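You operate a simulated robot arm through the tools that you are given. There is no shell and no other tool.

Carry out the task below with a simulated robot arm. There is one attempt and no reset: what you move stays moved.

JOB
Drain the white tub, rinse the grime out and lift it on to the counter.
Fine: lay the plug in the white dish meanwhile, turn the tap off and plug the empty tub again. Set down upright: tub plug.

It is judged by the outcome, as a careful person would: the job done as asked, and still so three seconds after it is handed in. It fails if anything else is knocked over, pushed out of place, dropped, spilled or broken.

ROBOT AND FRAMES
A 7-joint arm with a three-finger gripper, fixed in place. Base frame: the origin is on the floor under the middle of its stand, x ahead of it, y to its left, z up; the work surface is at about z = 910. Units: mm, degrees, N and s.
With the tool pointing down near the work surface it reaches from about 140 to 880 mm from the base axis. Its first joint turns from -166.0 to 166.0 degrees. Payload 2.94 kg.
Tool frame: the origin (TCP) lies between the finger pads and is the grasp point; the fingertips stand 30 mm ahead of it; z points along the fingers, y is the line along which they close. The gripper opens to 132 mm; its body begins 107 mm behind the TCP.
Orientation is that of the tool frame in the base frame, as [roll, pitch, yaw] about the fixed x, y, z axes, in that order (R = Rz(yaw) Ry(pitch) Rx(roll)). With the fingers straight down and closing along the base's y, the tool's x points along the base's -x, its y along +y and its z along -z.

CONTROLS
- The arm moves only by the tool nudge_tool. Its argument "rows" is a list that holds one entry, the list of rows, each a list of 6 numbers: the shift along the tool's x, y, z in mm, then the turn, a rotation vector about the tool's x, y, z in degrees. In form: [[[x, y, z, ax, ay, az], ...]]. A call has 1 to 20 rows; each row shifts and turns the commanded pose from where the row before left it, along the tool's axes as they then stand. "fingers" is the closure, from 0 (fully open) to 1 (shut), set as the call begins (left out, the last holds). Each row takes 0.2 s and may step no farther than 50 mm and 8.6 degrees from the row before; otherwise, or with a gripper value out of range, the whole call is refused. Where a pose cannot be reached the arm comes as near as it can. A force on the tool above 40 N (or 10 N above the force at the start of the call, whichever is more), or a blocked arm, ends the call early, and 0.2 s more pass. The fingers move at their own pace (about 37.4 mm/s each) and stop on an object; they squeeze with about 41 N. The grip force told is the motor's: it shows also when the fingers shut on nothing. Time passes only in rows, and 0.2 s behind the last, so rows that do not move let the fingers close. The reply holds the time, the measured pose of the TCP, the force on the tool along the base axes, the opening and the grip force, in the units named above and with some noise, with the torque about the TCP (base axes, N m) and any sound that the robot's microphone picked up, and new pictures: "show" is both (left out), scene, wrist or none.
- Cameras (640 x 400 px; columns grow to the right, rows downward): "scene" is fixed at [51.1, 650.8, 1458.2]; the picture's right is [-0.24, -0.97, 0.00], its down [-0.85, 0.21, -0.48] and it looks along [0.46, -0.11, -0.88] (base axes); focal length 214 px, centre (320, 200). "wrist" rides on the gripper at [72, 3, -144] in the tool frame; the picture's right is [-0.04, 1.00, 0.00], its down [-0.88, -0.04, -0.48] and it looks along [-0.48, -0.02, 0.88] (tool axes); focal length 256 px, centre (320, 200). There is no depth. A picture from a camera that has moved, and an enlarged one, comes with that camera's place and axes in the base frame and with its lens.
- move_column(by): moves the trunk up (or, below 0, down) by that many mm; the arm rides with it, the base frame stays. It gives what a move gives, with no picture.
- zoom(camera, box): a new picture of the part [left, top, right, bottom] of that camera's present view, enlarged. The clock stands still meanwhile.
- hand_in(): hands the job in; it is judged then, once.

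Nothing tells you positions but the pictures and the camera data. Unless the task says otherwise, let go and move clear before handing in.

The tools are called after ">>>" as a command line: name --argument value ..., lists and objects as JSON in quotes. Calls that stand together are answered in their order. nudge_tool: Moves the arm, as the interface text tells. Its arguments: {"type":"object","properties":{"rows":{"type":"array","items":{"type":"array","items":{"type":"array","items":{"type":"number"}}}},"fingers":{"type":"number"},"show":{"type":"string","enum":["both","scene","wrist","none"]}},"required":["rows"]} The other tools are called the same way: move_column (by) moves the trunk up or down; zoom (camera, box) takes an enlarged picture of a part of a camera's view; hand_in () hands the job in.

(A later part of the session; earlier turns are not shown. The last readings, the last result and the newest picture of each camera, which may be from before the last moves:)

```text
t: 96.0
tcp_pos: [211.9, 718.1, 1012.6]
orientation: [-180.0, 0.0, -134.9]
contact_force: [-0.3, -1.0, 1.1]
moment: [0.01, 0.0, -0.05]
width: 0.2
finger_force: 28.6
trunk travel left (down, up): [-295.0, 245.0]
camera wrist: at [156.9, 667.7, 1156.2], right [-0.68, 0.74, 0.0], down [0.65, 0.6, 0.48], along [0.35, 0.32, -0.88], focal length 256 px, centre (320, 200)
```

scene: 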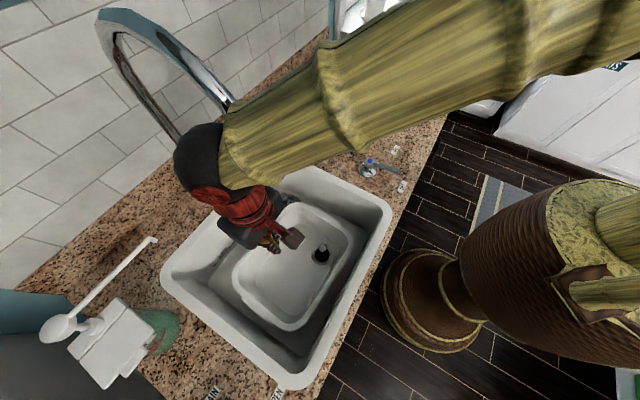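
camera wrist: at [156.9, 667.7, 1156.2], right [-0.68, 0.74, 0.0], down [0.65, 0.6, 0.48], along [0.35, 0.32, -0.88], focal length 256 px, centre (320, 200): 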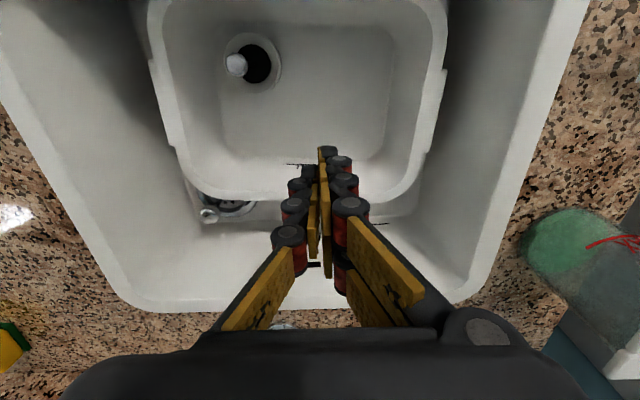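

>>> nudge_tool --rows '[[[40, -5, 0, 0, 0, 0], [40, -10, -15, 0, 0, 0], [40, -10, -25, 0, 0, 0], [0, 0, 0, 0, 0, 0]]]' --show "both"

>>> zoom --camera "scene" --box '[210, 170, 400, 350]'

>>> zoom --camera "wrist" --box '[140, 20, 500, 260]'

```text
t: 97.0
tcp_pos: [144.8, 614.6, 1053.1]
orientation: [-179.9, 0.0, -134.9]
contact_force: [-0.3, 0.0, -0.1]
moment: [-0.01, 0.0, -0.01]
width: 0.0
finger_force: 28.6
trunk travel left (down, up): [-295.0, 245.0]
camera wrist: at [89.7, 565.3, 1196.1], right [-0.68, 0.74, 0.0], down [0.65, 0.6, 0.48], along [0.35, 0.32, -0.88], focal length 256 px, centre (320, 200)
```

scene: 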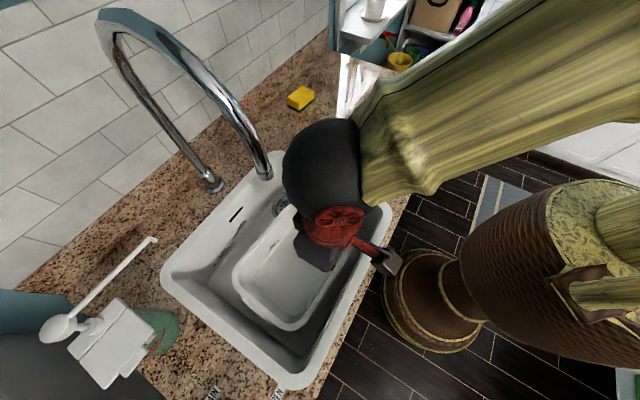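
wrist: 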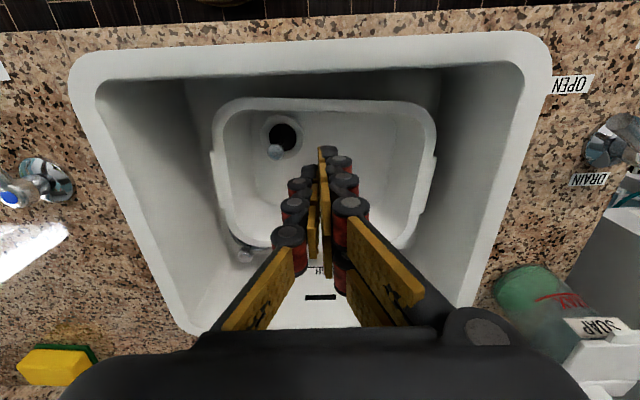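

```text
2.22 times, centred on (305, 260) of scene
camera zoom: at [51.1, 650.8, 1458.2], right [-0.24, -0.97, 0.0], down [-0.85, 0.21, -0.48], along [0.46, -0.11, -0.88], focal length 477 px, centre (353, 67)
```

zoom: 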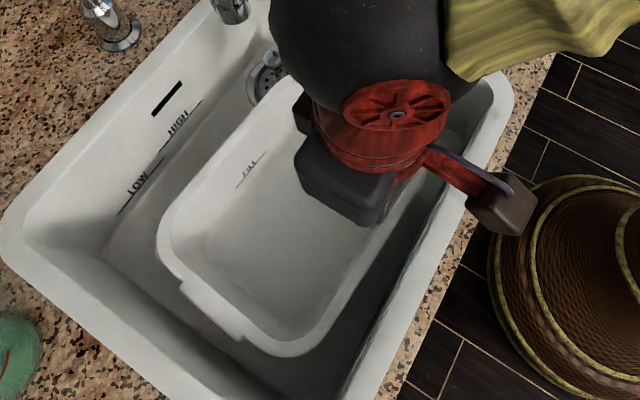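

```text
1.67 times, centred on (320, 140) of wrist
camera zoom: at [89.7, 565.3, 1196.1], right [-0.68, 0.74, 0.0], down [0.65, 0.6, 0.48], along [0.35, 0.32, -0.88], focal length 427 px, centre (320, 300)
```

zoom: 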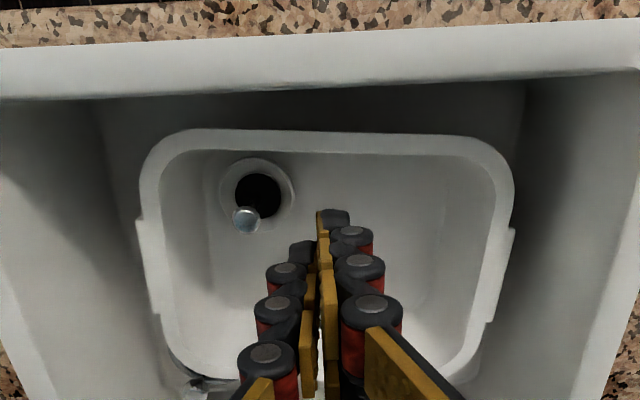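

The tub now stands clear of the sink's front wall by about 40 mm, turned about 5°. I rotate the gripper so it closes across the front wall and check the view.

>>> nudge_tool --rows '[[[0, 0, 0, 0, 0, 8], [0, 0, 0, 0, 0, 8], [0, 0, 0, 0, 0, 8], [0, 0, 0, 0, 0, 8], [0, 0, 0, 0, 0, 8], [0, 0, 0, 0, 0, 8], [0, 0, 0, 0, 0, 8], [0, 0, 0, 0, 0, 8], [0, 0, 0, 0, 0, 8], [0, 0, 0, 0, 0, 8], [0, 0, 0, 0, 0, 8], [0, 0, 0, 0, 0, 7], [0, 0, 0, 0, 0, 0]]]' --fingers 0.5 --show "both"

>>> zoom --camera "wrist" --box '[120, 20, 520, 260]'

```text
t: 99.8
tcp_pos: [145.5, 615.2, 1052.9]
orientation: [179.9, 0.1, 130.0]
contact_force: [-0.6, 0.8, -0.1]
moment: [-0.02, -0.01, 0.0]
width: 66.1
finger_force: 0.1
trunk travel left (down, up): [-295.0, 245.0]
camera wrist: at [99.6, 671.6, 1195.9], right [0.79, 0.61, 0.0], down [0.54, -0.7, 0.48], along [0.29, -0.38, -0.88], focal length 256 px, centre (320, 200)
```

scene: 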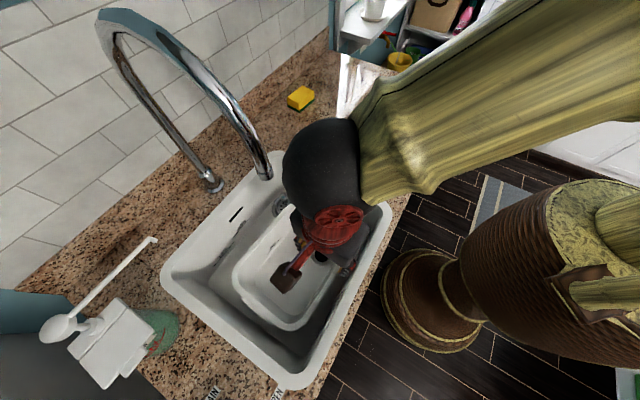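
wrist: 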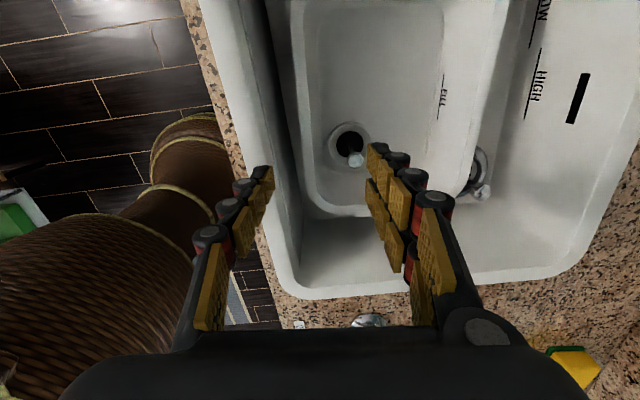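

```text
1.60 times, centred on (320, 140) of wrist
camera zoom: at [99.6, 671.6, 1195.9], right [0.79, 0.61, 0.0], down [0.54, -0.7, 0.48], along [0.29, -0.38, -0.88], focal length 410 px, centre (320, 296)
```

zoom: 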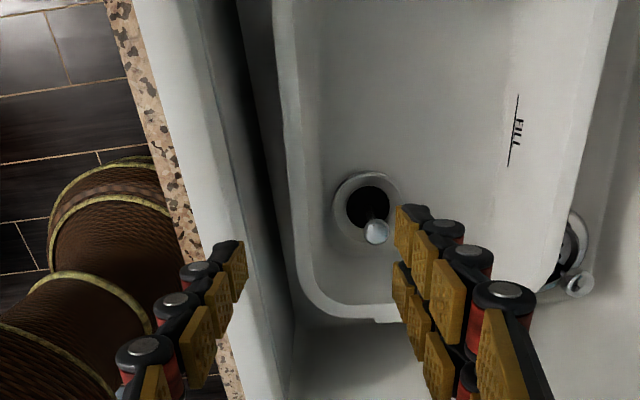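

>>> nudge_tool --rows '[[[0, -11, 30, 0, 0, 0], [0, -11, 40, 0, 0, 0], [0, 0, 32, 0, 0, 0], [0, 0, 0, 0, 0, 0]]]' --fingers 0.7 --show "both"

>>> zoom --camera "wrist" --box '[200, 20, 440, 220]'

```text
t: 100.8
tcp_pos: [128.0, 601.5, 951.4]
orientation: [-180.0, 0.1, 130.2]
contact_force: [-0.1, -0.3, -0.2]
moment: [-0.02, -0.01, -0.05]
width: 39.7
finger_force: 0.2
trunk travel left (down, up): [-295.0, 245.0]
camera wrist: at [82.5, 657.7, 1094.2], right [0.79, 0.61, 0.0], down [0.54, -0.7, 0.48], along [0.29, -0.38, -0.88], focal length 256 px, centre (320, 200)
```

scene: 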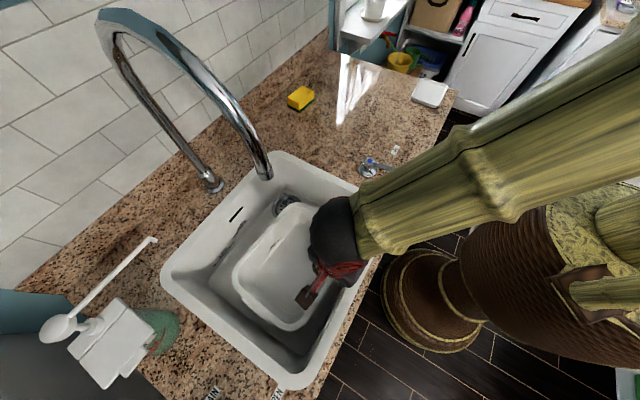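
wrist: 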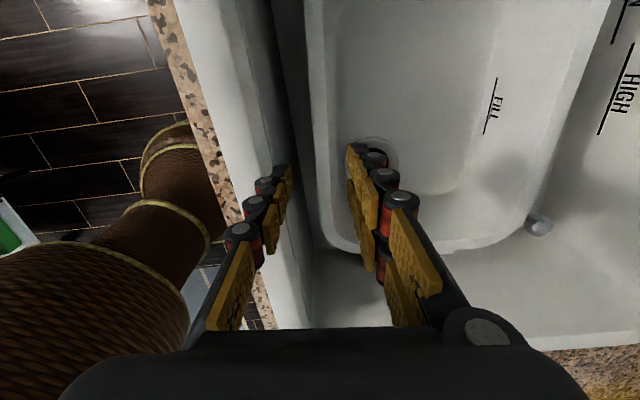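

```text
2.00 times, centred on (320, 120) of wrist
camera zoom: at [82.5, 657.7, 1094.2], right [0.79, 0.61, 0.0], down [0.54, -0.7, 0.48], along [0.29, -0.38, -0.88], focal length 512 px, centre (320, 360)
```

zoom: 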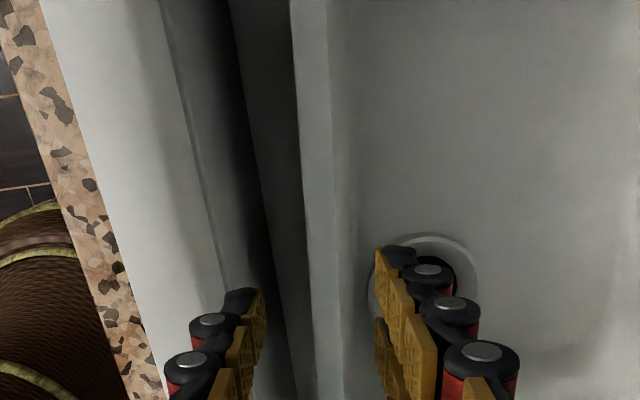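

The gap is still too tight for the outer finger. I go back inside the tub with fingers shut and push its back wall a little further, square on this time.

>>> nudge_tool --rows '[[[0, 30, 0, 0, 0, 0], [0, 30, 0, 0, 0, 0], [0, 0, 40, 0, 0, 0], [0, 0, 45, 0, 0, 0], [0, 0, 45, 0, 0, 0], [0, 0, 38, 0, 0, 0], [0, 0, 0, 0, 0, 0]]]' --fingers 1 --show "none"

>>> nudge_tool --rows '[[[0, 30, 0, 0, 0, 0], [0, 35, 0, 0, 0, 0], [0, 35, 0, 0, 0, 0], [0, 25, 0, 0, 0, 0], [0, 0, 0, 0, 0, 0]]]' --show "both"

```text
t: 102.4
tcp_pos: [174.2, 638.2, 780.3]
orientation: [179.9, 0.1, 130.2]
contact_force: [0.6, 0.6, 0.7]
moment: [0.01, 0.02, 0.01]
width: 0.2
finger_force: 28.4
trunk travel left (down, up): [-295.0, 245.0]
```

```text
t: 103.6
tcp_pos: [271.4, 719.9, 782.8]
orientation: [179.9, 0.1, 130.1]
contact_force: [-0.1, -0.7, 0.0]
moment: [-0.03, 0.0, -0.01]
width: 0.0
finger_force: 28.9
trunk travel left (down, up): [-295.0, 245.0]
camera wrist: at [224.6, 775.8, 926.1], right [0.79, 0.61, 0.0], down [0.54, -0.7, 0.48], along [0.29, -0.38, -0.88], focal length 256 px, centre (320, 200)
```

scene: 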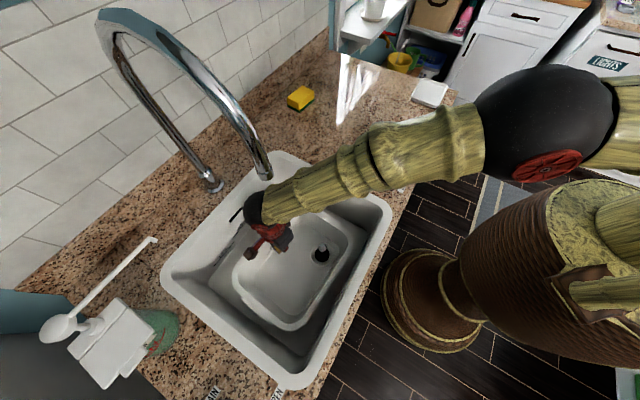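
wrist: 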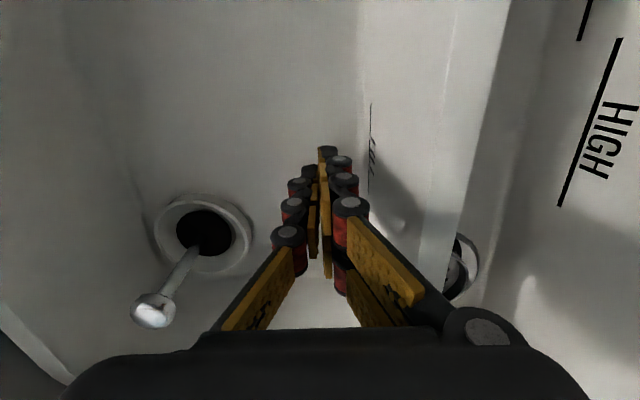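

>>> nudge_tool --rows '[[[0, 8, 0, 0, 0, 0], [0, 8, 0, 0, 0, 0], [0, 8, 0, 0, 0, 0], [0, 0, 0, 0, 0, 0]]]' --show "wrist"

>>> nudge_tool --rows '[[[0, 6, 0, 0, 0, 0], [0, 6, 0, 0, 0, 0], [0, 0, 0, 0, 0, 0]]]' --show "both"

```text
t: 104.6
tcp_pos: [290.2, 734.6, 781.7]
orientation: [179.9, 0.1, 130.2]
contact_force: [-0.7, -2.1, -0.5]
moment: [-0.02, 0.03, 0.03]
width: 0.0
finger_force: 28.3
trunk travel left (down, up): [-295.0, 245.0]
camera wrist: at [243.1, 791.5, 925.5], right [0.79, 0.61, 0.0], down [0.54, -0.7, 0.48], along [0.29, -0.38, -0.88], focal length 256 px, centre (320, 200)
```

wrist: 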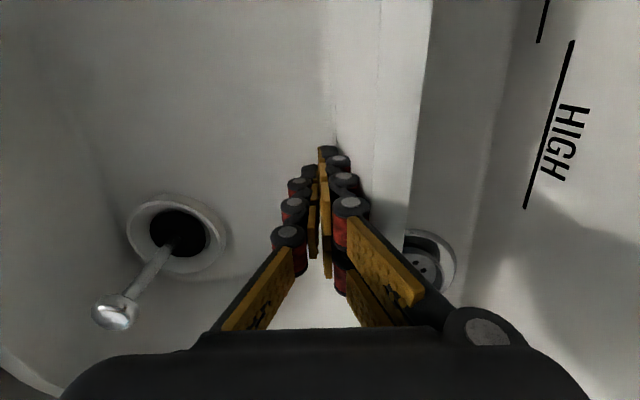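

```text
t: 105.4
tcp_pos: [298.5, 742.4, 782.8]
orientation: [180.0, 0.0, 130.1]
contact_force: [0.1, -0.2, -0.6]
moment: [0.0, -0.01, -0.02]
width: 0.1
finger_force: 28.6
trunk travel left (down, up): [-295.0, 245.0]
camera wrist: at [253.0, 799.1, 926.4], right [0.79, 0.61, 0.0], down [0.54, -0.7, 0.48], along [0.29, -0.38, -0.88], focal length 256 px, centre (320, 200)
```

scene: 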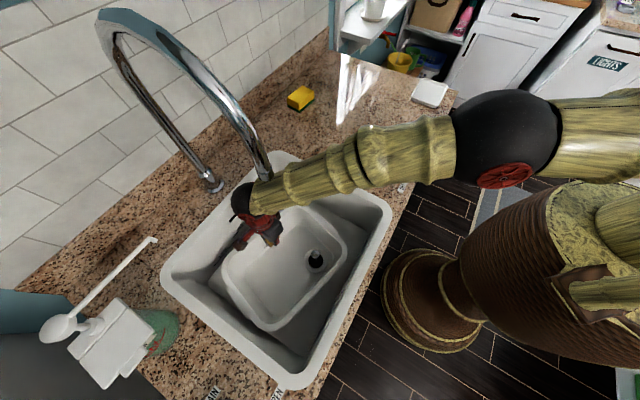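
wrist: 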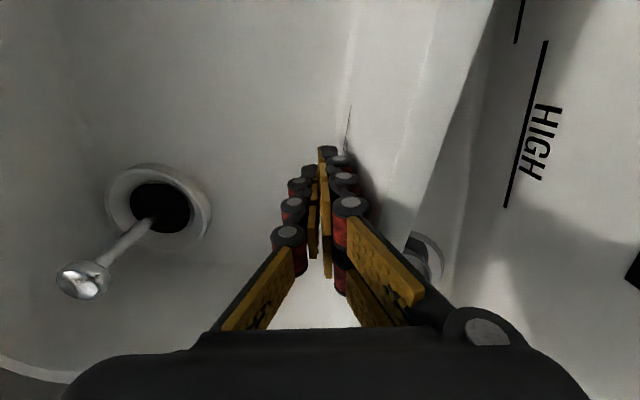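

The tub has started to turn, so something at its right-back corner is holding it. I stop pushing, back off and look.

>>> nudge_tool --rows '[[[0, -10, 0, 0, 0, 0], [0, -30, 0, 0, 0, 0], [0, 0, 0, 0, 0, 0]]]' --show "both"

>>> zoom --camera "scene" --box '[210, 170, 400, 350]'

>>> zoom --camera "wrist" --box '[350, 120, 550, 320]'

```text
t: 106.2
tcp_pos: [267.4, 714.7, 780.2]
orientation: [179.9, 0.0, 130.0]
contact_force: [-0.6, 0.1, 0.0]
moment: [0.04, 0.01, 0.04]
width: 0.2
finger_force: 28.5
trunk travel left (down, up): [-295.0, 245.0]
camera wrist: at [221.2, 771.8, 925.0], right [0.79, 0.61, 0.0], down [0.54, -0.7, 0.48], along [0.29, -0.38, -0.88], focal length 256 px, centre (320, 200)
```

scene: 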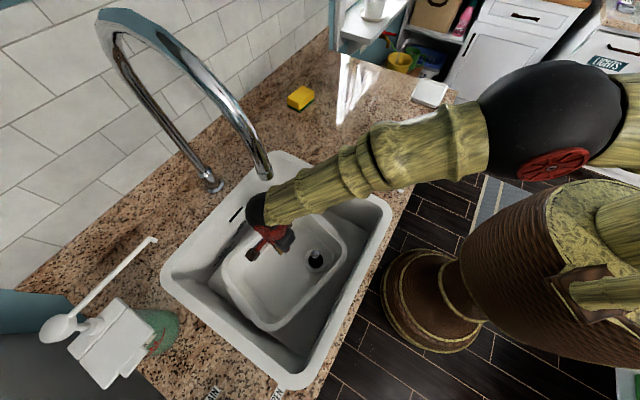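
wrist: 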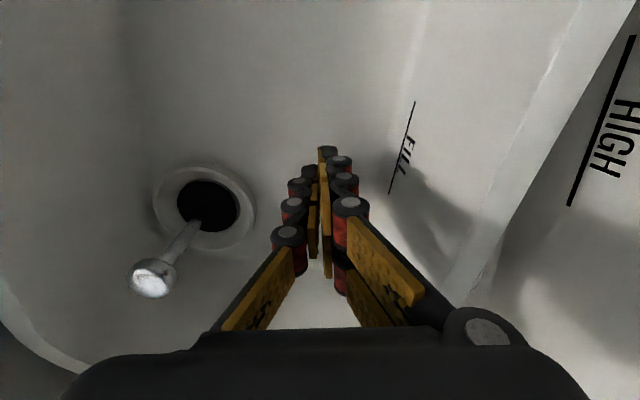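

```text
2.22 times, centred on (305, 260) of scene
camera zoom: at [51.1, 650.8, 1458.2], right [-0.24, -0.97, 0.0], down [-0.85, 0.21, -0.48], along [0.46, -0.11, -0.88], focal length 477 px, centre (353, 67)
```

zoom: 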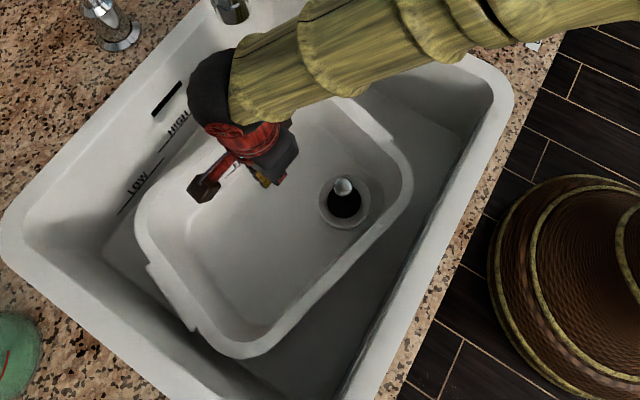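

```text
2.00 times, centred on (450, 220) of wrist
camera zoom: at [221.2, 771.8, 925.0], right [0.79, 0.61, 0.0], down [0.54, -0.7, 0.48], along [0.29, -0.38, -0.88], focal length 512 px, centre (60, 160)
```

zoom: 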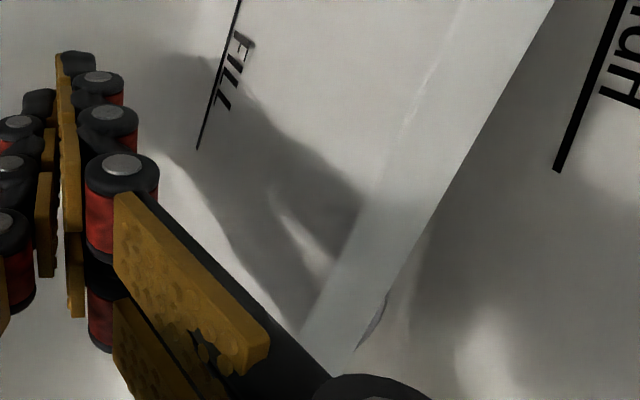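

>>> nudge_tool --rows '[[[0, -40, 0, 0, 0, 0], [0, -40, 0, 0, 0, 0], [0, -40, 0, 0, 0, 0], [0, -10, -30, 0, 0, 0], [0, -10, -45, 0, 0, 0], [0, -10, -45, 0, 0, 0], [0, -10, -45, 0, 0, 0], [0, 0, -45, 0, 0, 0], [0, 0, -45, 0, 0, 0], [0, 0, -40, 0, 0, 0], [0, 0, 0, 0, 0, 0]]]' --show "both"

>>> zoom --camera "scene" --box '[210, 170, 400, 350]'

>>> zoom --camera "wrist" --box '[220, 20, 620, 280]'

```text
t: 108.6
tcp_pos: [145.4, 611.2, 1077.8]
orientation: [179.9, 0.2, 130.2]
contact_force: [0.0, 0.2, 0.6]
moment: [0.02, 0.0, 0.01]
width: 0.1
finger_force: 29.1
trunk travel left (down, up): [-295.0, 245.0]
camera wrist: at [99.3, 668.8, 1221.2], right [0.79, 0.61, 0.0], down [0.54, -0.7, 0.48], along [0.29, -0.38, -0.88], focal length 256 px, centre (320, 200)
```

scene: 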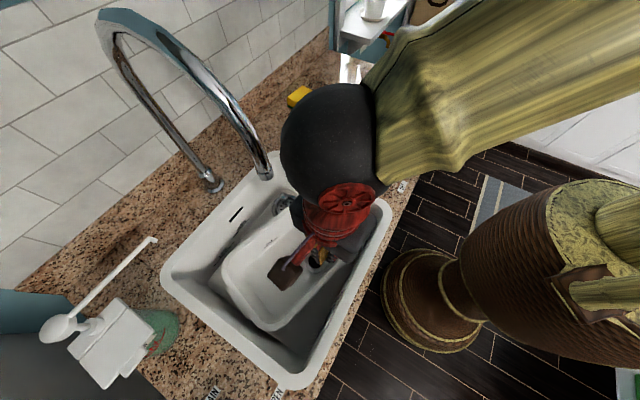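
wrist: 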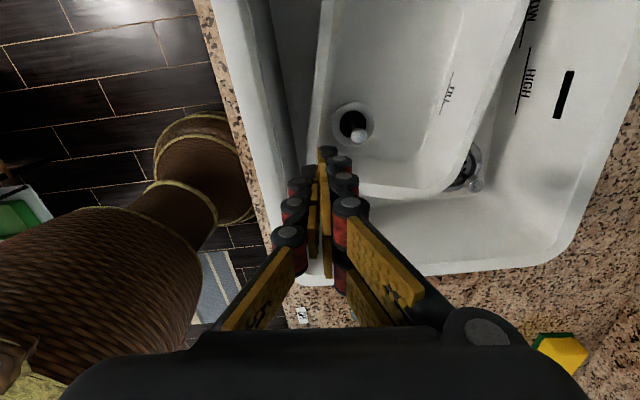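

```text
2.22 times, centred on (305, 260) of scene
camera zoom: at [51.1, 650.8, 1458.2], right [-0.24, -0.97, 0.0], down [-0.85, 0.21, -0.48], along [0.46, -0.11, -0.88], focal length 477 px, centre (353, 67)
```

zoom: 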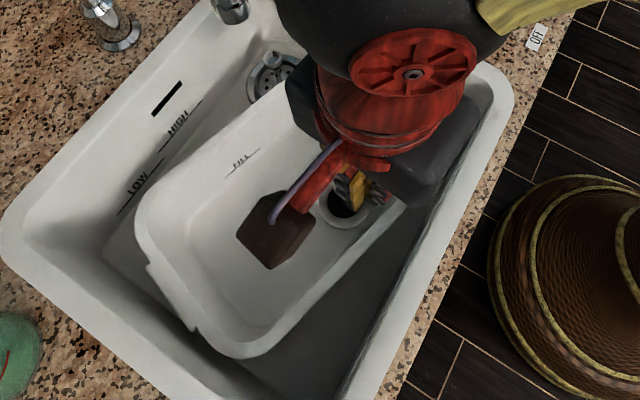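

```text
1.54 times, centred on (420, 150) of wrist
camera zoom: at [99.3, 668.8, 1221.2], right [0.79, 0.61, 0.0], down [0.54, -0.7, 0.48], along [0.29, -0.38, -0.88], focal length 394 px, centre (166, 277)
```

zoom: 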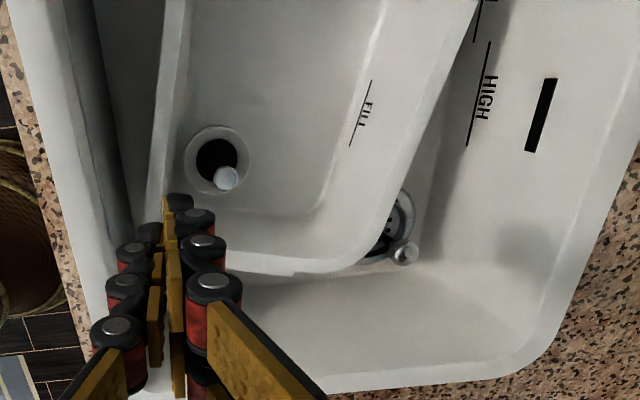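

The strainer's knob is undisturbed, and the tub is now turned about 12° with its right-hand short end well clear of the sink wall (about 70 mm). That end is easy for the arm, so I will lift from there. I move above it and turn the gripper to close across that end wall.

>>> nudge_tool --rows '[[[-32, 24.9, 0, 0, 0, 0], [-32, 24.9, 0, 0, 0, 0], [-32, 24.9, 0, 0, 0, 0], [-32, 24.9, 0, 0, 0, 0], [0, 0, 0, 0, 0, -8.2], [0, 0, 0, 0, 0, -8.2], [0, 0, 0, 0, 0, -8.2], [0, 0, 0, 0, 0, -8.2], [0, 0, 0, 0, 0, -8.2], [0, 0, 0, 0, 0, -8.2], [0, 0, 0, 0, 0, -8.2], [0, 0, 0, 0, 0, -8.2], [0, 0, 0, 0, 0, -8.2], [0, 0, 0, 0, 0, -8.2], [0, 0, 0, 0, 0, 0]]]' --fingers 0.5 --show "both"

>>> zoom --camera "wrist" --box '[160, 0, 480, 220]'

```text
t: 111.8
tcp_pos: [303.5, 581.1, 1075.8]
orientation: [-179.8, 0.0, -147.9]
contact_force: [-0.5, -0.5, 0.1]
moment: [0.02, -0.01, 0.02]
width: 65.7
finger_force: 0.1
trunk travel left (down, up): [-295.0, 245.0]
camera wrist: at [238.9, 543.9, 1220.4], right [-0.5, 0.87, 0.0], down [0.76, 0.44, 0.48], along [0.41, 0.24, -0.88], focal length 256 px, centre (320, 200)
```

scene: 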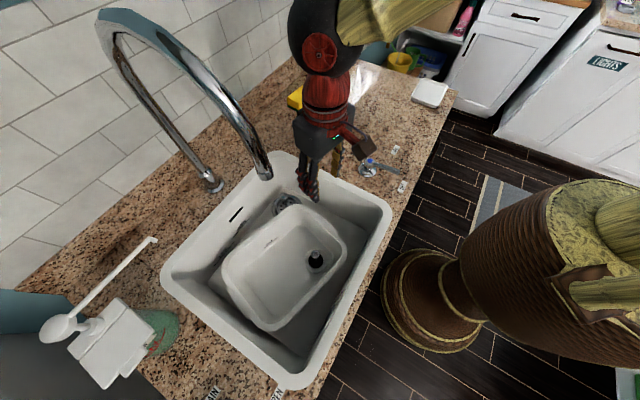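
wrist: 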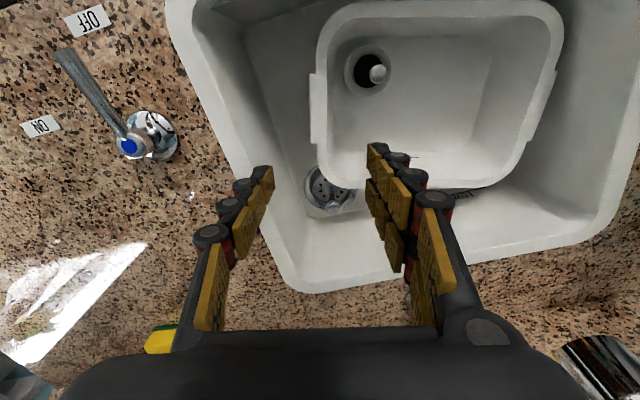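

```text
1.82 times, centred on (320, 110) of wrist
camera zoom: at [238.9, 543.9, 1220.4], right [-0.5, 0.87, 0.0], down [0.76, 0.44, 0.48], along [0.41, 0.24, -0.88], focal length 465 px, centre (320, 364)
```

zoom: 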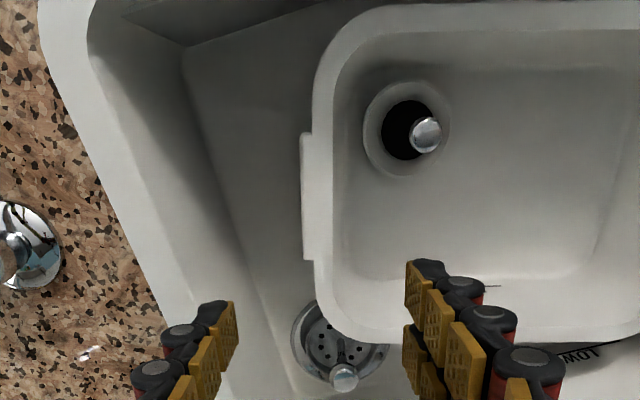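

The view is clear: the end flange runs parallel to the gripper, with free space on both sides. I centre on it and come down vertically with the fingers about 60 mm apart, one outside and two inside.

>>> nudge_tool --rows '[[[8, 4.5, 20, 0, 0, 0], [0, 0, 35, 0, 0, 0], [0, 0, 35, 0, 0, 0], [0, 0, 30, 0, 0, 0], [0, 0, 0, 0, 0, 0]]]' --fingers 0.54 --show "both"

>>> zoom --camera "wrist" --box '[200, 20, 440, 200]'

>>> zoom --camera "scene" --box '[230, 150, 390, 290]'

```text
t: 113.0
tcp_pos: [293.0, 578.8, 954.7]
orientation: [-180.0, 0.1, -147.9]
contact_force: [0.1, 0.6, 1.0]
moment: [0.0, 0.01, -0.02]
width: 60.9
finger_force: 0.1
trunk travel left (down, up): [-295.0, 245.0]
camera wrist: at [229.3, 543.2, 1098.9], right [-0.49, 0.87, 0.0], down [0.76, 0.44, 0.48], along [0.41, 0.24, -0.88], focal length 256 px, centre (320, 200)
```

scene: 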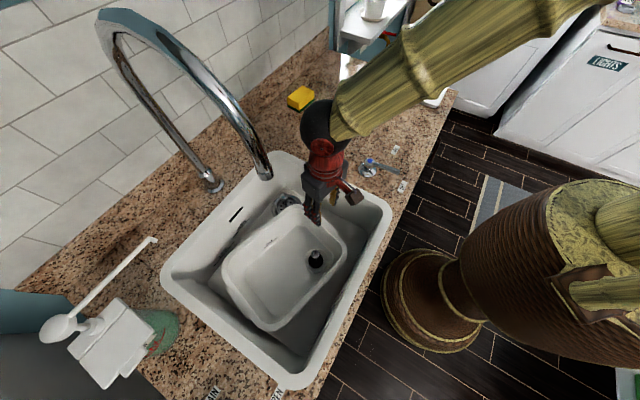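
wrist: 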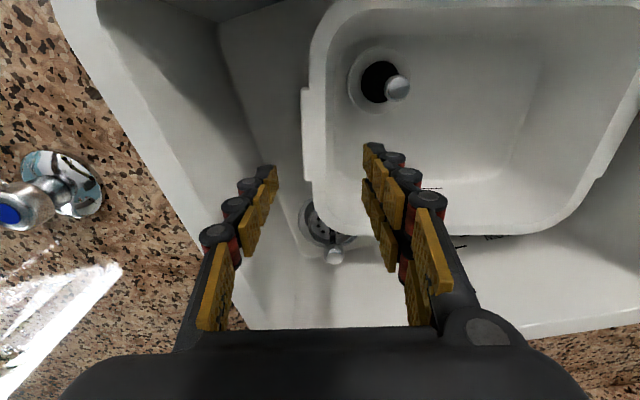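

```text
2.22 times, centred on (320, 110) of wrist
camera zoom: at [229.3, 543.2, 1098.9], right [-0.49, 0.87, 0.0], down [0.76, 0.44, 0.48], along [0.41, 0.24, -0.88], focal length 569 px, centre (320, 400)
```

zoom: 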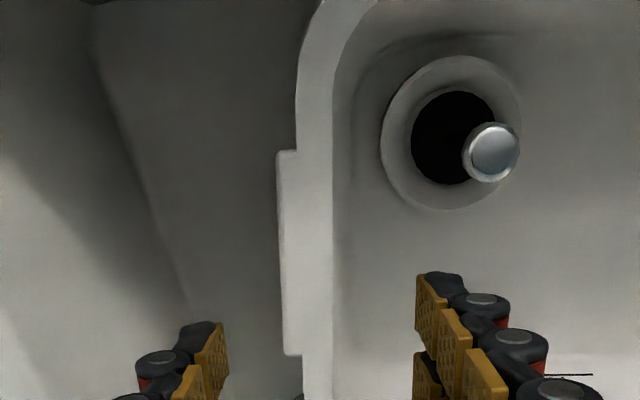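

```text
2.86 times, centred on (310, 220) of scene
camera zoom: at [51.1, 650.8, 1458.2], right [-0.24, -0.97, 0.0], down [-0.85, 0.21, -0.48], along [0.46, -0.11, -0.88], focal length 613 px, centre (349, 143)
```

zoom: 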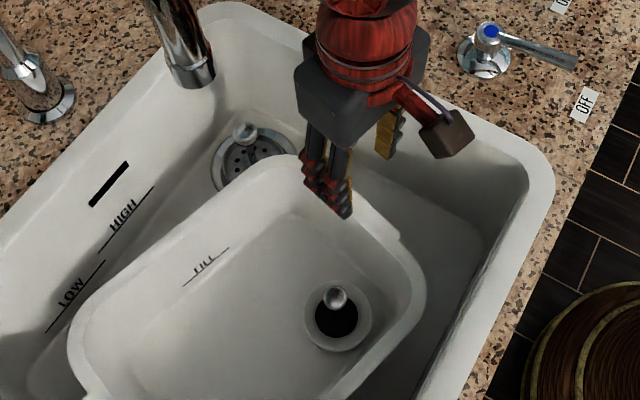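

Centred on the flange. I continue straight down so the tips reach well below the rim.

>>> nudge_tool --rows '[[[0, 0, 40, 0, 0, 0], [0, 0, 40, 0, 0, 0], [0, 0, 35, 0, 0, 0], [0, 0, 25, 0, 0, 0], [0, 0, 15, 0, 0, 0], [0, 0, 0, 0, 0, 0]]]' --show "both"

>>> zoom --camera "wrist" --box '[180, 60, 460, 320]'

>>> zoom --camera "scene" --box '[270, 150, 400, 270]'

```text
t: 114.4
tcp_pos: [295.2, 580.6, 801.4]
orientation: [-180.0, 0.1, -147.9]
contact_force: [-0.6, -0.5, 0.4]
moment: [-0.02, 0.03, 0.0]
width: 60.7
finger_force: 0.0
trunk travel left (down, up): [-295.0, 245.0]
camera wrist: at [230.6, 543.6, 944.9], right [-0.49, 0.87, 0.0], down [0.76, 0.44, 0.48], along [0.41, 0.24, -0.88], focal length 256 px, centre (320, 200)
```

scene: 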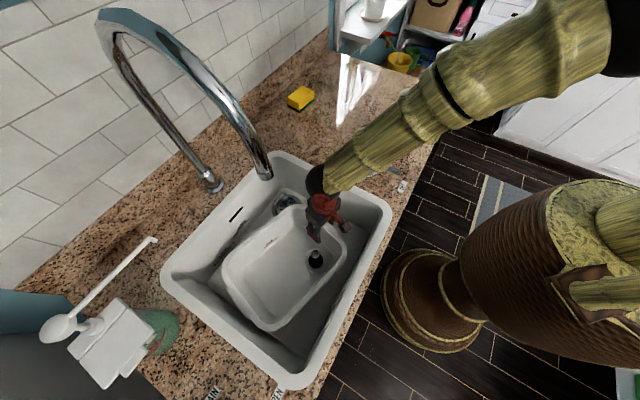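
wrist: 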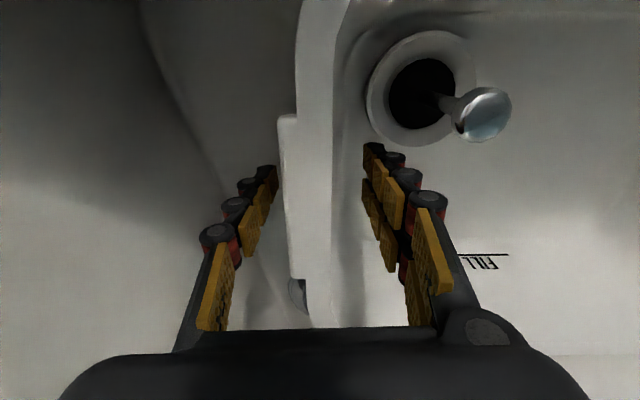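

```text
1.54 times, centred on (320, 190) of wrist
camera zoom: at [230.6, 543.6, 944.9], right [-0.49, 0.87, 0.0], down [0.76, 0.44, 0.48], along [0.41, 0.24, -0.88], focal length 394 px, centre (320, 215)
```

zoom: 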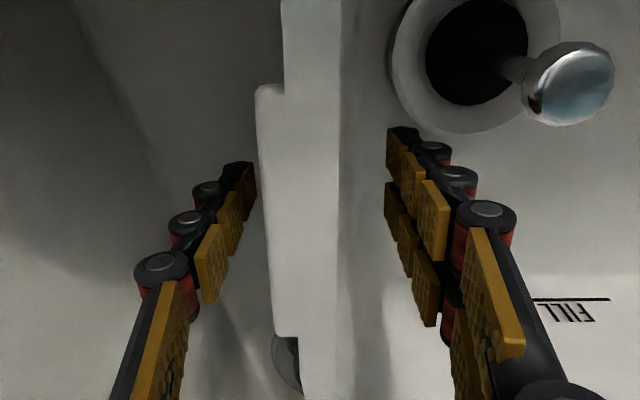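

```text
3.33 times, centred on (335, 210) of scene
camera zoom: at [51.1, 650.8, 1458.2], right [-0.24, -0.97, 0.0], down [-0.85, 0.21, -0.48], along [0.46, -0.11, -0.88], focal length 715 px, centre (270, 167)
```

zoom: 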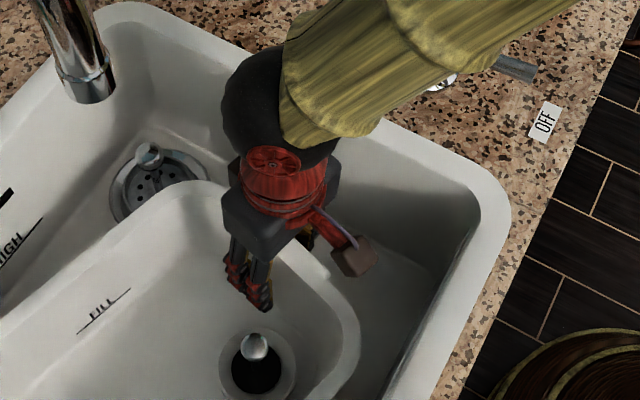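

The fingers straddle the end wall with the plug well clear. I lean the hand 12° so the tips reach in under the flange, then close.

>>> nudge_tool --rows '[[[0, 0, 0, -4, 0, 0], [0, 0, 0, -4, 0, 0], [0, 0, 0, -4, 0, 0], [0, 0, 0, 0, 0, 0]]]' --show "wrist"

```text
t: 115.4
tcp_pos: [294.1, 579.4, 802.6]
orientation: [168.0, 0.1, -148.0]
contact_force: [-0.5, 0.0, -0.2]
moment: [0.01, 0.01, 0.0]
width: 60.8
finger_force: 0.1
trunk travel left (down, up): [-295.0, 245.0]
camera wrist: at [245.9, 517.3, 943.2], right [-0.48, 0.85, 0.21], down [0.82, 0.35, 0.46], along [0.32, 0.39, -0.86], focal length 256 px, centre (320, 200)
```

wrist: 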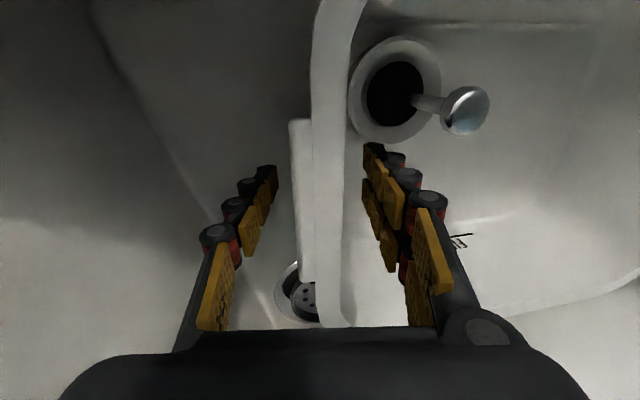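

>>> nudge_tool --rows '[[[0, 0, 0, 0, 0, 0], [0, 0, 0, 0, 0, 0], [0, 0, 0, 0, 0, 0], [0, 0, 0, 0, 0, 0], [0, 0, 0, 0, 0, 0]]]' --fingers 1 --show "both"

>>> zoom --camera "wrist" --box '[200, 80, 460, 320]'

```text
t: 116.6
tcp_pos: [293.9, 579.6, 803.3]
orientation: [168.1, 0.0, -147.9]
contact_force: [-0.2, 1.0, 0.0]
moment: [-0.18, 0.2, -0.14]
width: 24.8
finger_force: 38.8
trunk travel left (down, up): [-295.0, 245.0]
camera wrist: at [245.7, 517.6, 943.2], right [-0.48, 0.85, 0.21], down [0.82, 0.35, 0.46], along [0.32, 0.39, -0.86], focal length 256 px, centre (320, 200)
```

scene: 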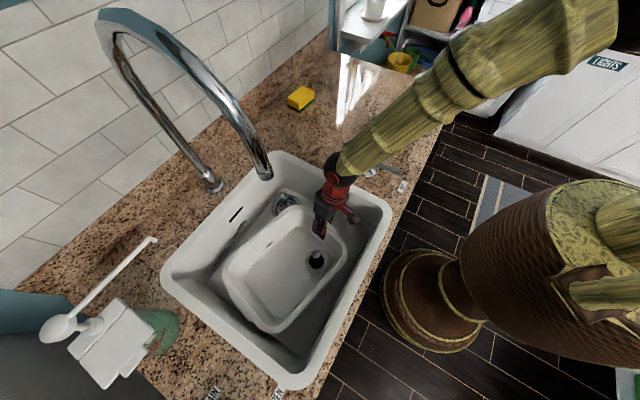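
wrist: 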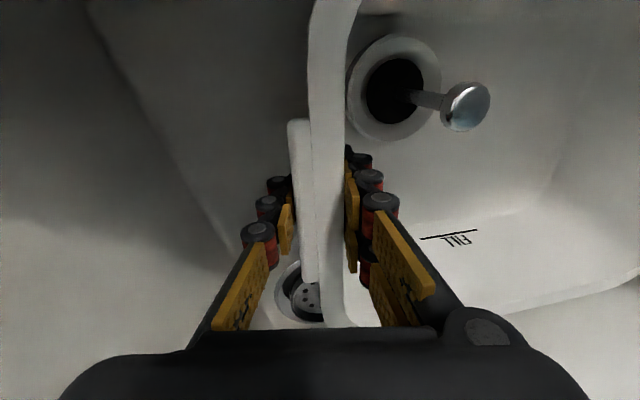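

```text
1.67 times, centred on (330, 200) of wrist
camera zoom: at [245.7, 517.6, 943.2], right [-0.48, 0.85, 0.21], down [0.82, 0.35, 0.46], along [0.32, 0.39, -0.86], focal length 427 px, centre (303, 200)
```

zoom: 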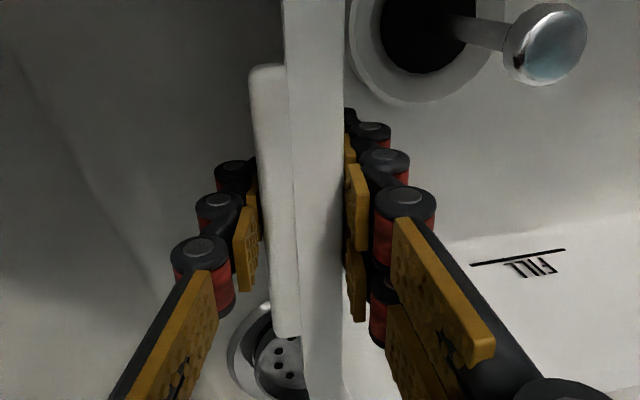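

The grip holds at 24.8 mm. I raise this end by 15 mm as a test and read the load.

>>> nudge_tool --rows '[[[0, 1.04, -4.89, 0, 0, 0], [0, 1.04, -4.89, 0, 0, 0], [0, 1.04, -4.89, 0, 0, 0], [0, 0, 0, 0, 0, 0]]]' --show "both"

>>> zoom --camera "wrist" --box '[200, 80, 460, 320]'

```text
t: 117.6
tcp_pos: [294.2, 579.4, 816.6]
orientation: [168.0, 0.0, -147.9]
contact_force: [-0.1, 0.0, -2.5]
moment: [-0.32, -0.23, 0.04]
width: 24.7
finger_force: 41.2
trunk travel left (down, up): [-295.0, 245.0]
camera wrist: at [245.2, 517.4, 958.3], right [-0.48, 0.85, 0.21], down [0.82, 0.35, 0.46], along [0.32, 0.39, -0.86], focal length 256 px, centre (320, 200)
```

scene: 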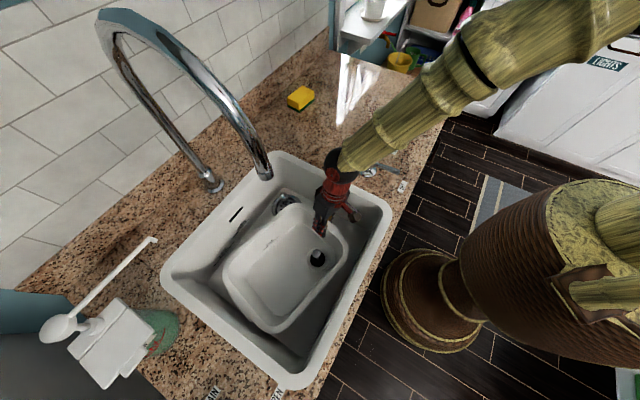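
wrist: 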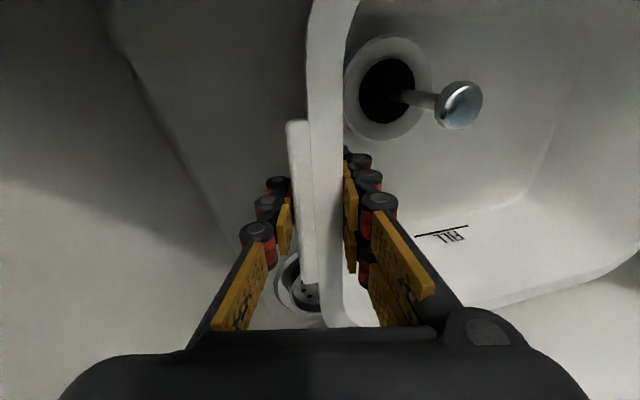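

```text
1.67 times, centred on (330, 200) of wrist
camera zoom: at [245.2, 517.4, 958.3], right [-0.48, 0.85, 0.21], down [0.82, 0.35, 0.46], along [0.32, 0.39, -0.86], focal length 427 px, centre (303, 200)
```

zoom: 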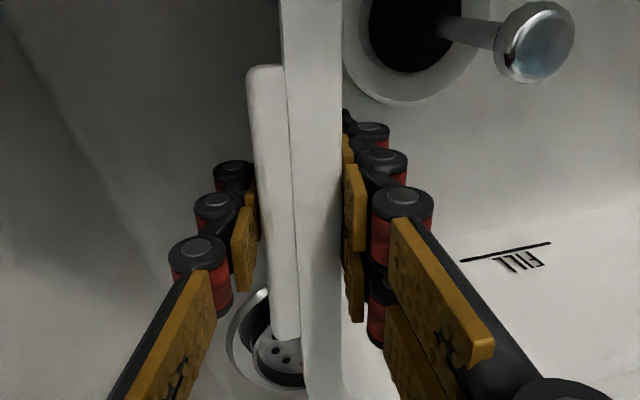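

Only about 2.5 N to raise this end, so the tub is light (around half a kilo), and the grip holds it. I keep lifting step by step.

>>> nudge_tool --rows '[[[0, 1.66, -7.82, 0, 0, 0], [0, 1.66, -7.82, 0, 0, 0], [0, 1.66, -7.82, 0, 0, 0], [0, 0, 0, 0, 0, 0]]]' --show "both"

>>> zoom --camera "scene" --box '[200, 150, 400, 350]'

```text
t: 118.6
tcp_pos: [295.3, 578.5, 842.4]
orientation: [168.1, 0.1, -148.0]
contact_force: [-0.9, 0.6, -3.8]
moment: [-0.36, -0.27, 0.02]
width: 24.5
finger_force: 41.1
trunk travel left (down, up): [-295.0, 245.0]
camera wrist: at [245.9, 517.1, 982.6], right [-0.48, 0.85, 0.21], down [0.82, 0.35, 0.46], along [0.32, 0.39, -0.86], focal length 256 px, centre (320, 200)
```

scene: 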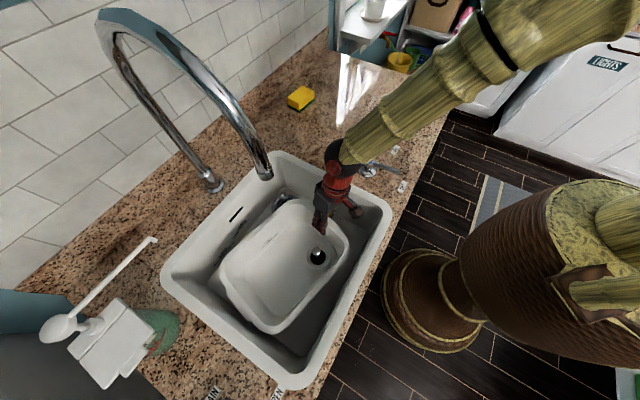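
wrist: 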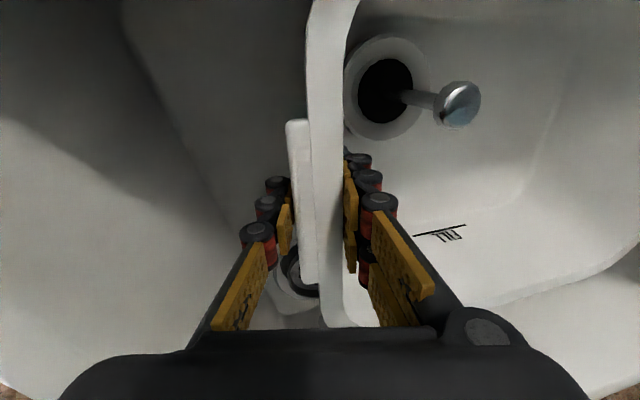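

```text
2.00 times, centred on (300, 250) of scene
camera zoom: at [51.1, 650.8, 1458.2], right [-0.24, -0.97, 0.0], down [-0.85, 0.21, -0.48], along [0.46, -0.11, -0.88], focal length 429 px, centre (360, 100)
```

zoom: 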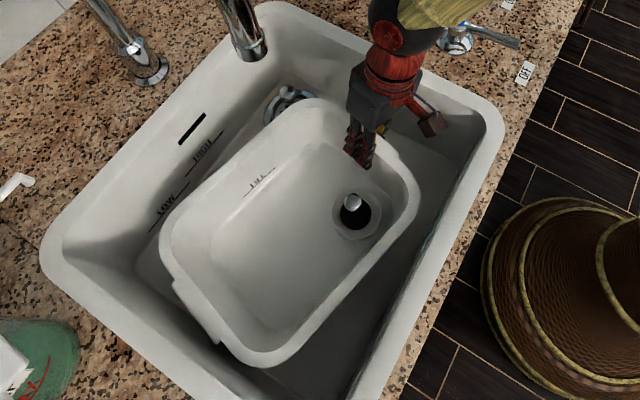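

The tub is off the sink floor and rigid in the grip, at about 3.8 N. I raise it steadily out of the sink, staying below the spout.

>>> nudge_tool --rows '[[[0, 4.16, -19.56, 0, 0, 0], [0, 6.24, -29.34, 0, 0, 0], [0, 7.28, -34.24, 0, 0, 0], [0, 0, 0, 0, 0, 0]]]' --show "both"

>>> zoom --camera "scene" --box '[200, 150, 400, 350]'

```text
t: 119.6
tcp_pos: [294.1, 581.6, 927.4]
orientation: [168.1, 0.0, -147.9]
contact_force: [-0.9, -0.5, -2.8]
moment: [-0.32, -0.22, 0.01]
width: 24.5
finger_force: 40.8
trunk travel left (down, up): [-295.0, 245.0]
camera wrist: at [246.4, 519.2, 1068.4], right [-0.48, 0.85, 0.21], down [0.82, 0.35, 0.46], along [0.32, 0.39, -0.86], focal length 256 px, centre (320, 200)
```

scene: 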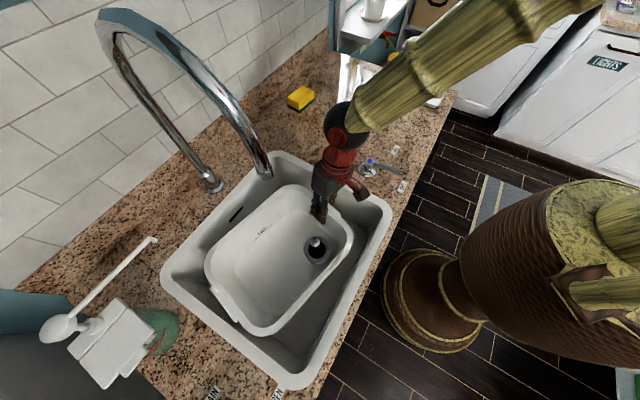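
wrist: 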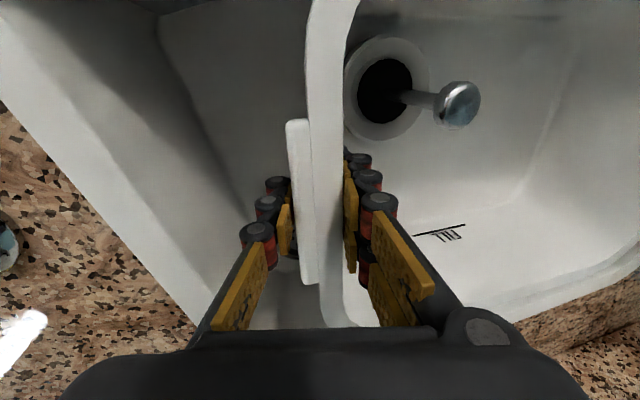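

```text
2.00 times, centred on (300, 250) of scene
camera zoom: at [51.1, 650.8, 1458.2], right [-0.24, -0.97, 0.0], down [-0.85, 0.21, -0.48], along [0.46, -0.11, -0.88], focal length 429 px, centre (360, 100)
```

zoom: 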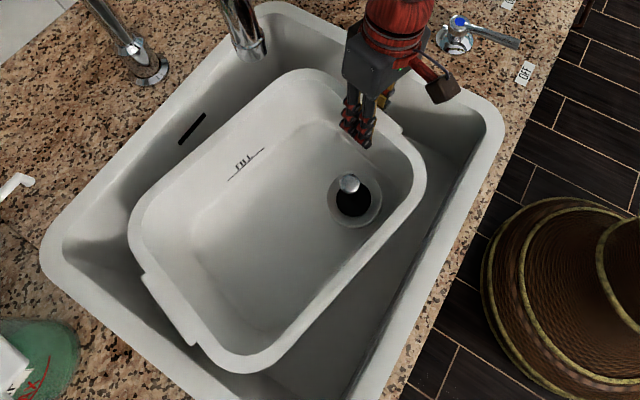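

The tub rises level and steady. I go on up, easing it slightly to the right so its far corner stays clear of the sink's left edge.

>>> nudge_tool --rows '[[[0, 0.65, -33.1, 0, 0, 0], [0, 0.65, -33.1, 0, 0, 0], [0, 0.65, -33.1, 0, 0, 0], [0, 0.65, -33.1, 0, 0, 0], [0, 0, 0, 0, 0, 0]]]' --show "both"

>>> zoom --camera "scene" --box '[160, 100, 440, 360]'

```text
t: 120.8
tcp_pos: [307.8, 560.4, 1056.5]
orientation: [168.1, -0.1, -147.8]
contact_force: [-0.2, -1.0, -3.4]
moment: [-0.36, -0.23, 0.0]
width: 24.5
finger_force: 41.2
trunk travel left (down, up): [-295.0, 245.0]
camera wrist: at [259.5, 498.4, 1196.9], right [-0.48, 0.85, 0.21], down [0.82, 0.35, 0.46], along [0.32, 0.39, -0.86], focal length 256 px, centre (320, 200)
```

scene: 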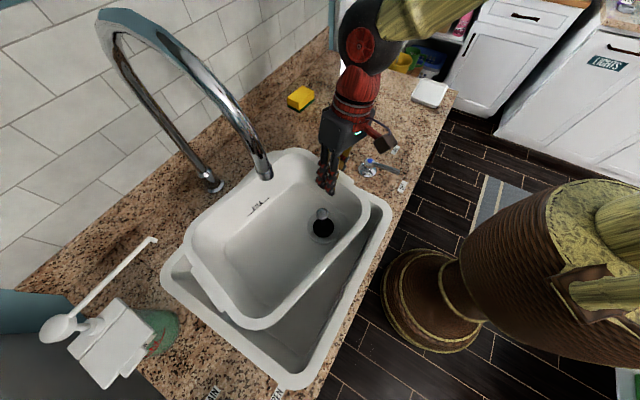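
wrist: 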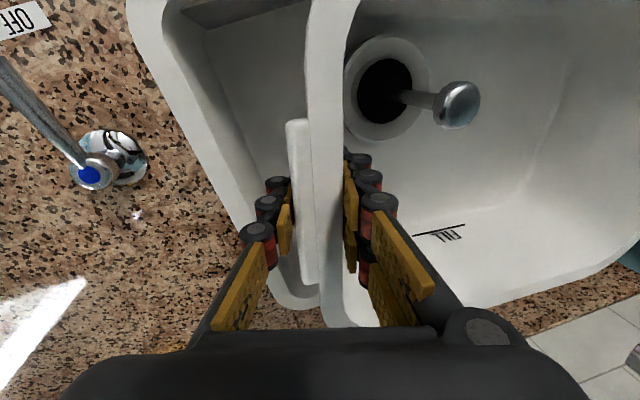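

```text
1.54 times, centred on (300, 230) of scene
camera zoom: at [51.1, 650.8, 1458.2], right [-0.24, -0.97, 0.0], down [-0.85, 0.21, -0.48], along [0.46, -0.11, -0.88], focal length 330 px, centre (351, 154)
```

zoom: 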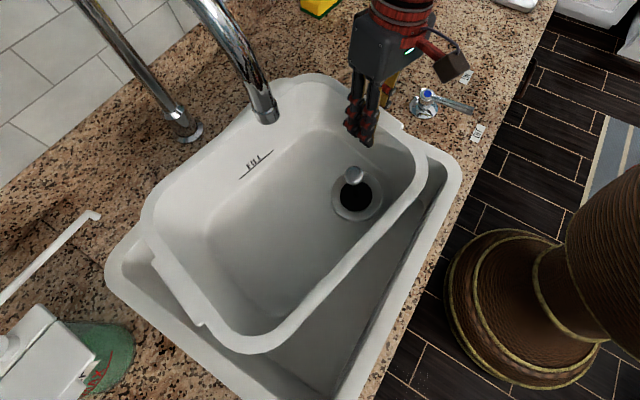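

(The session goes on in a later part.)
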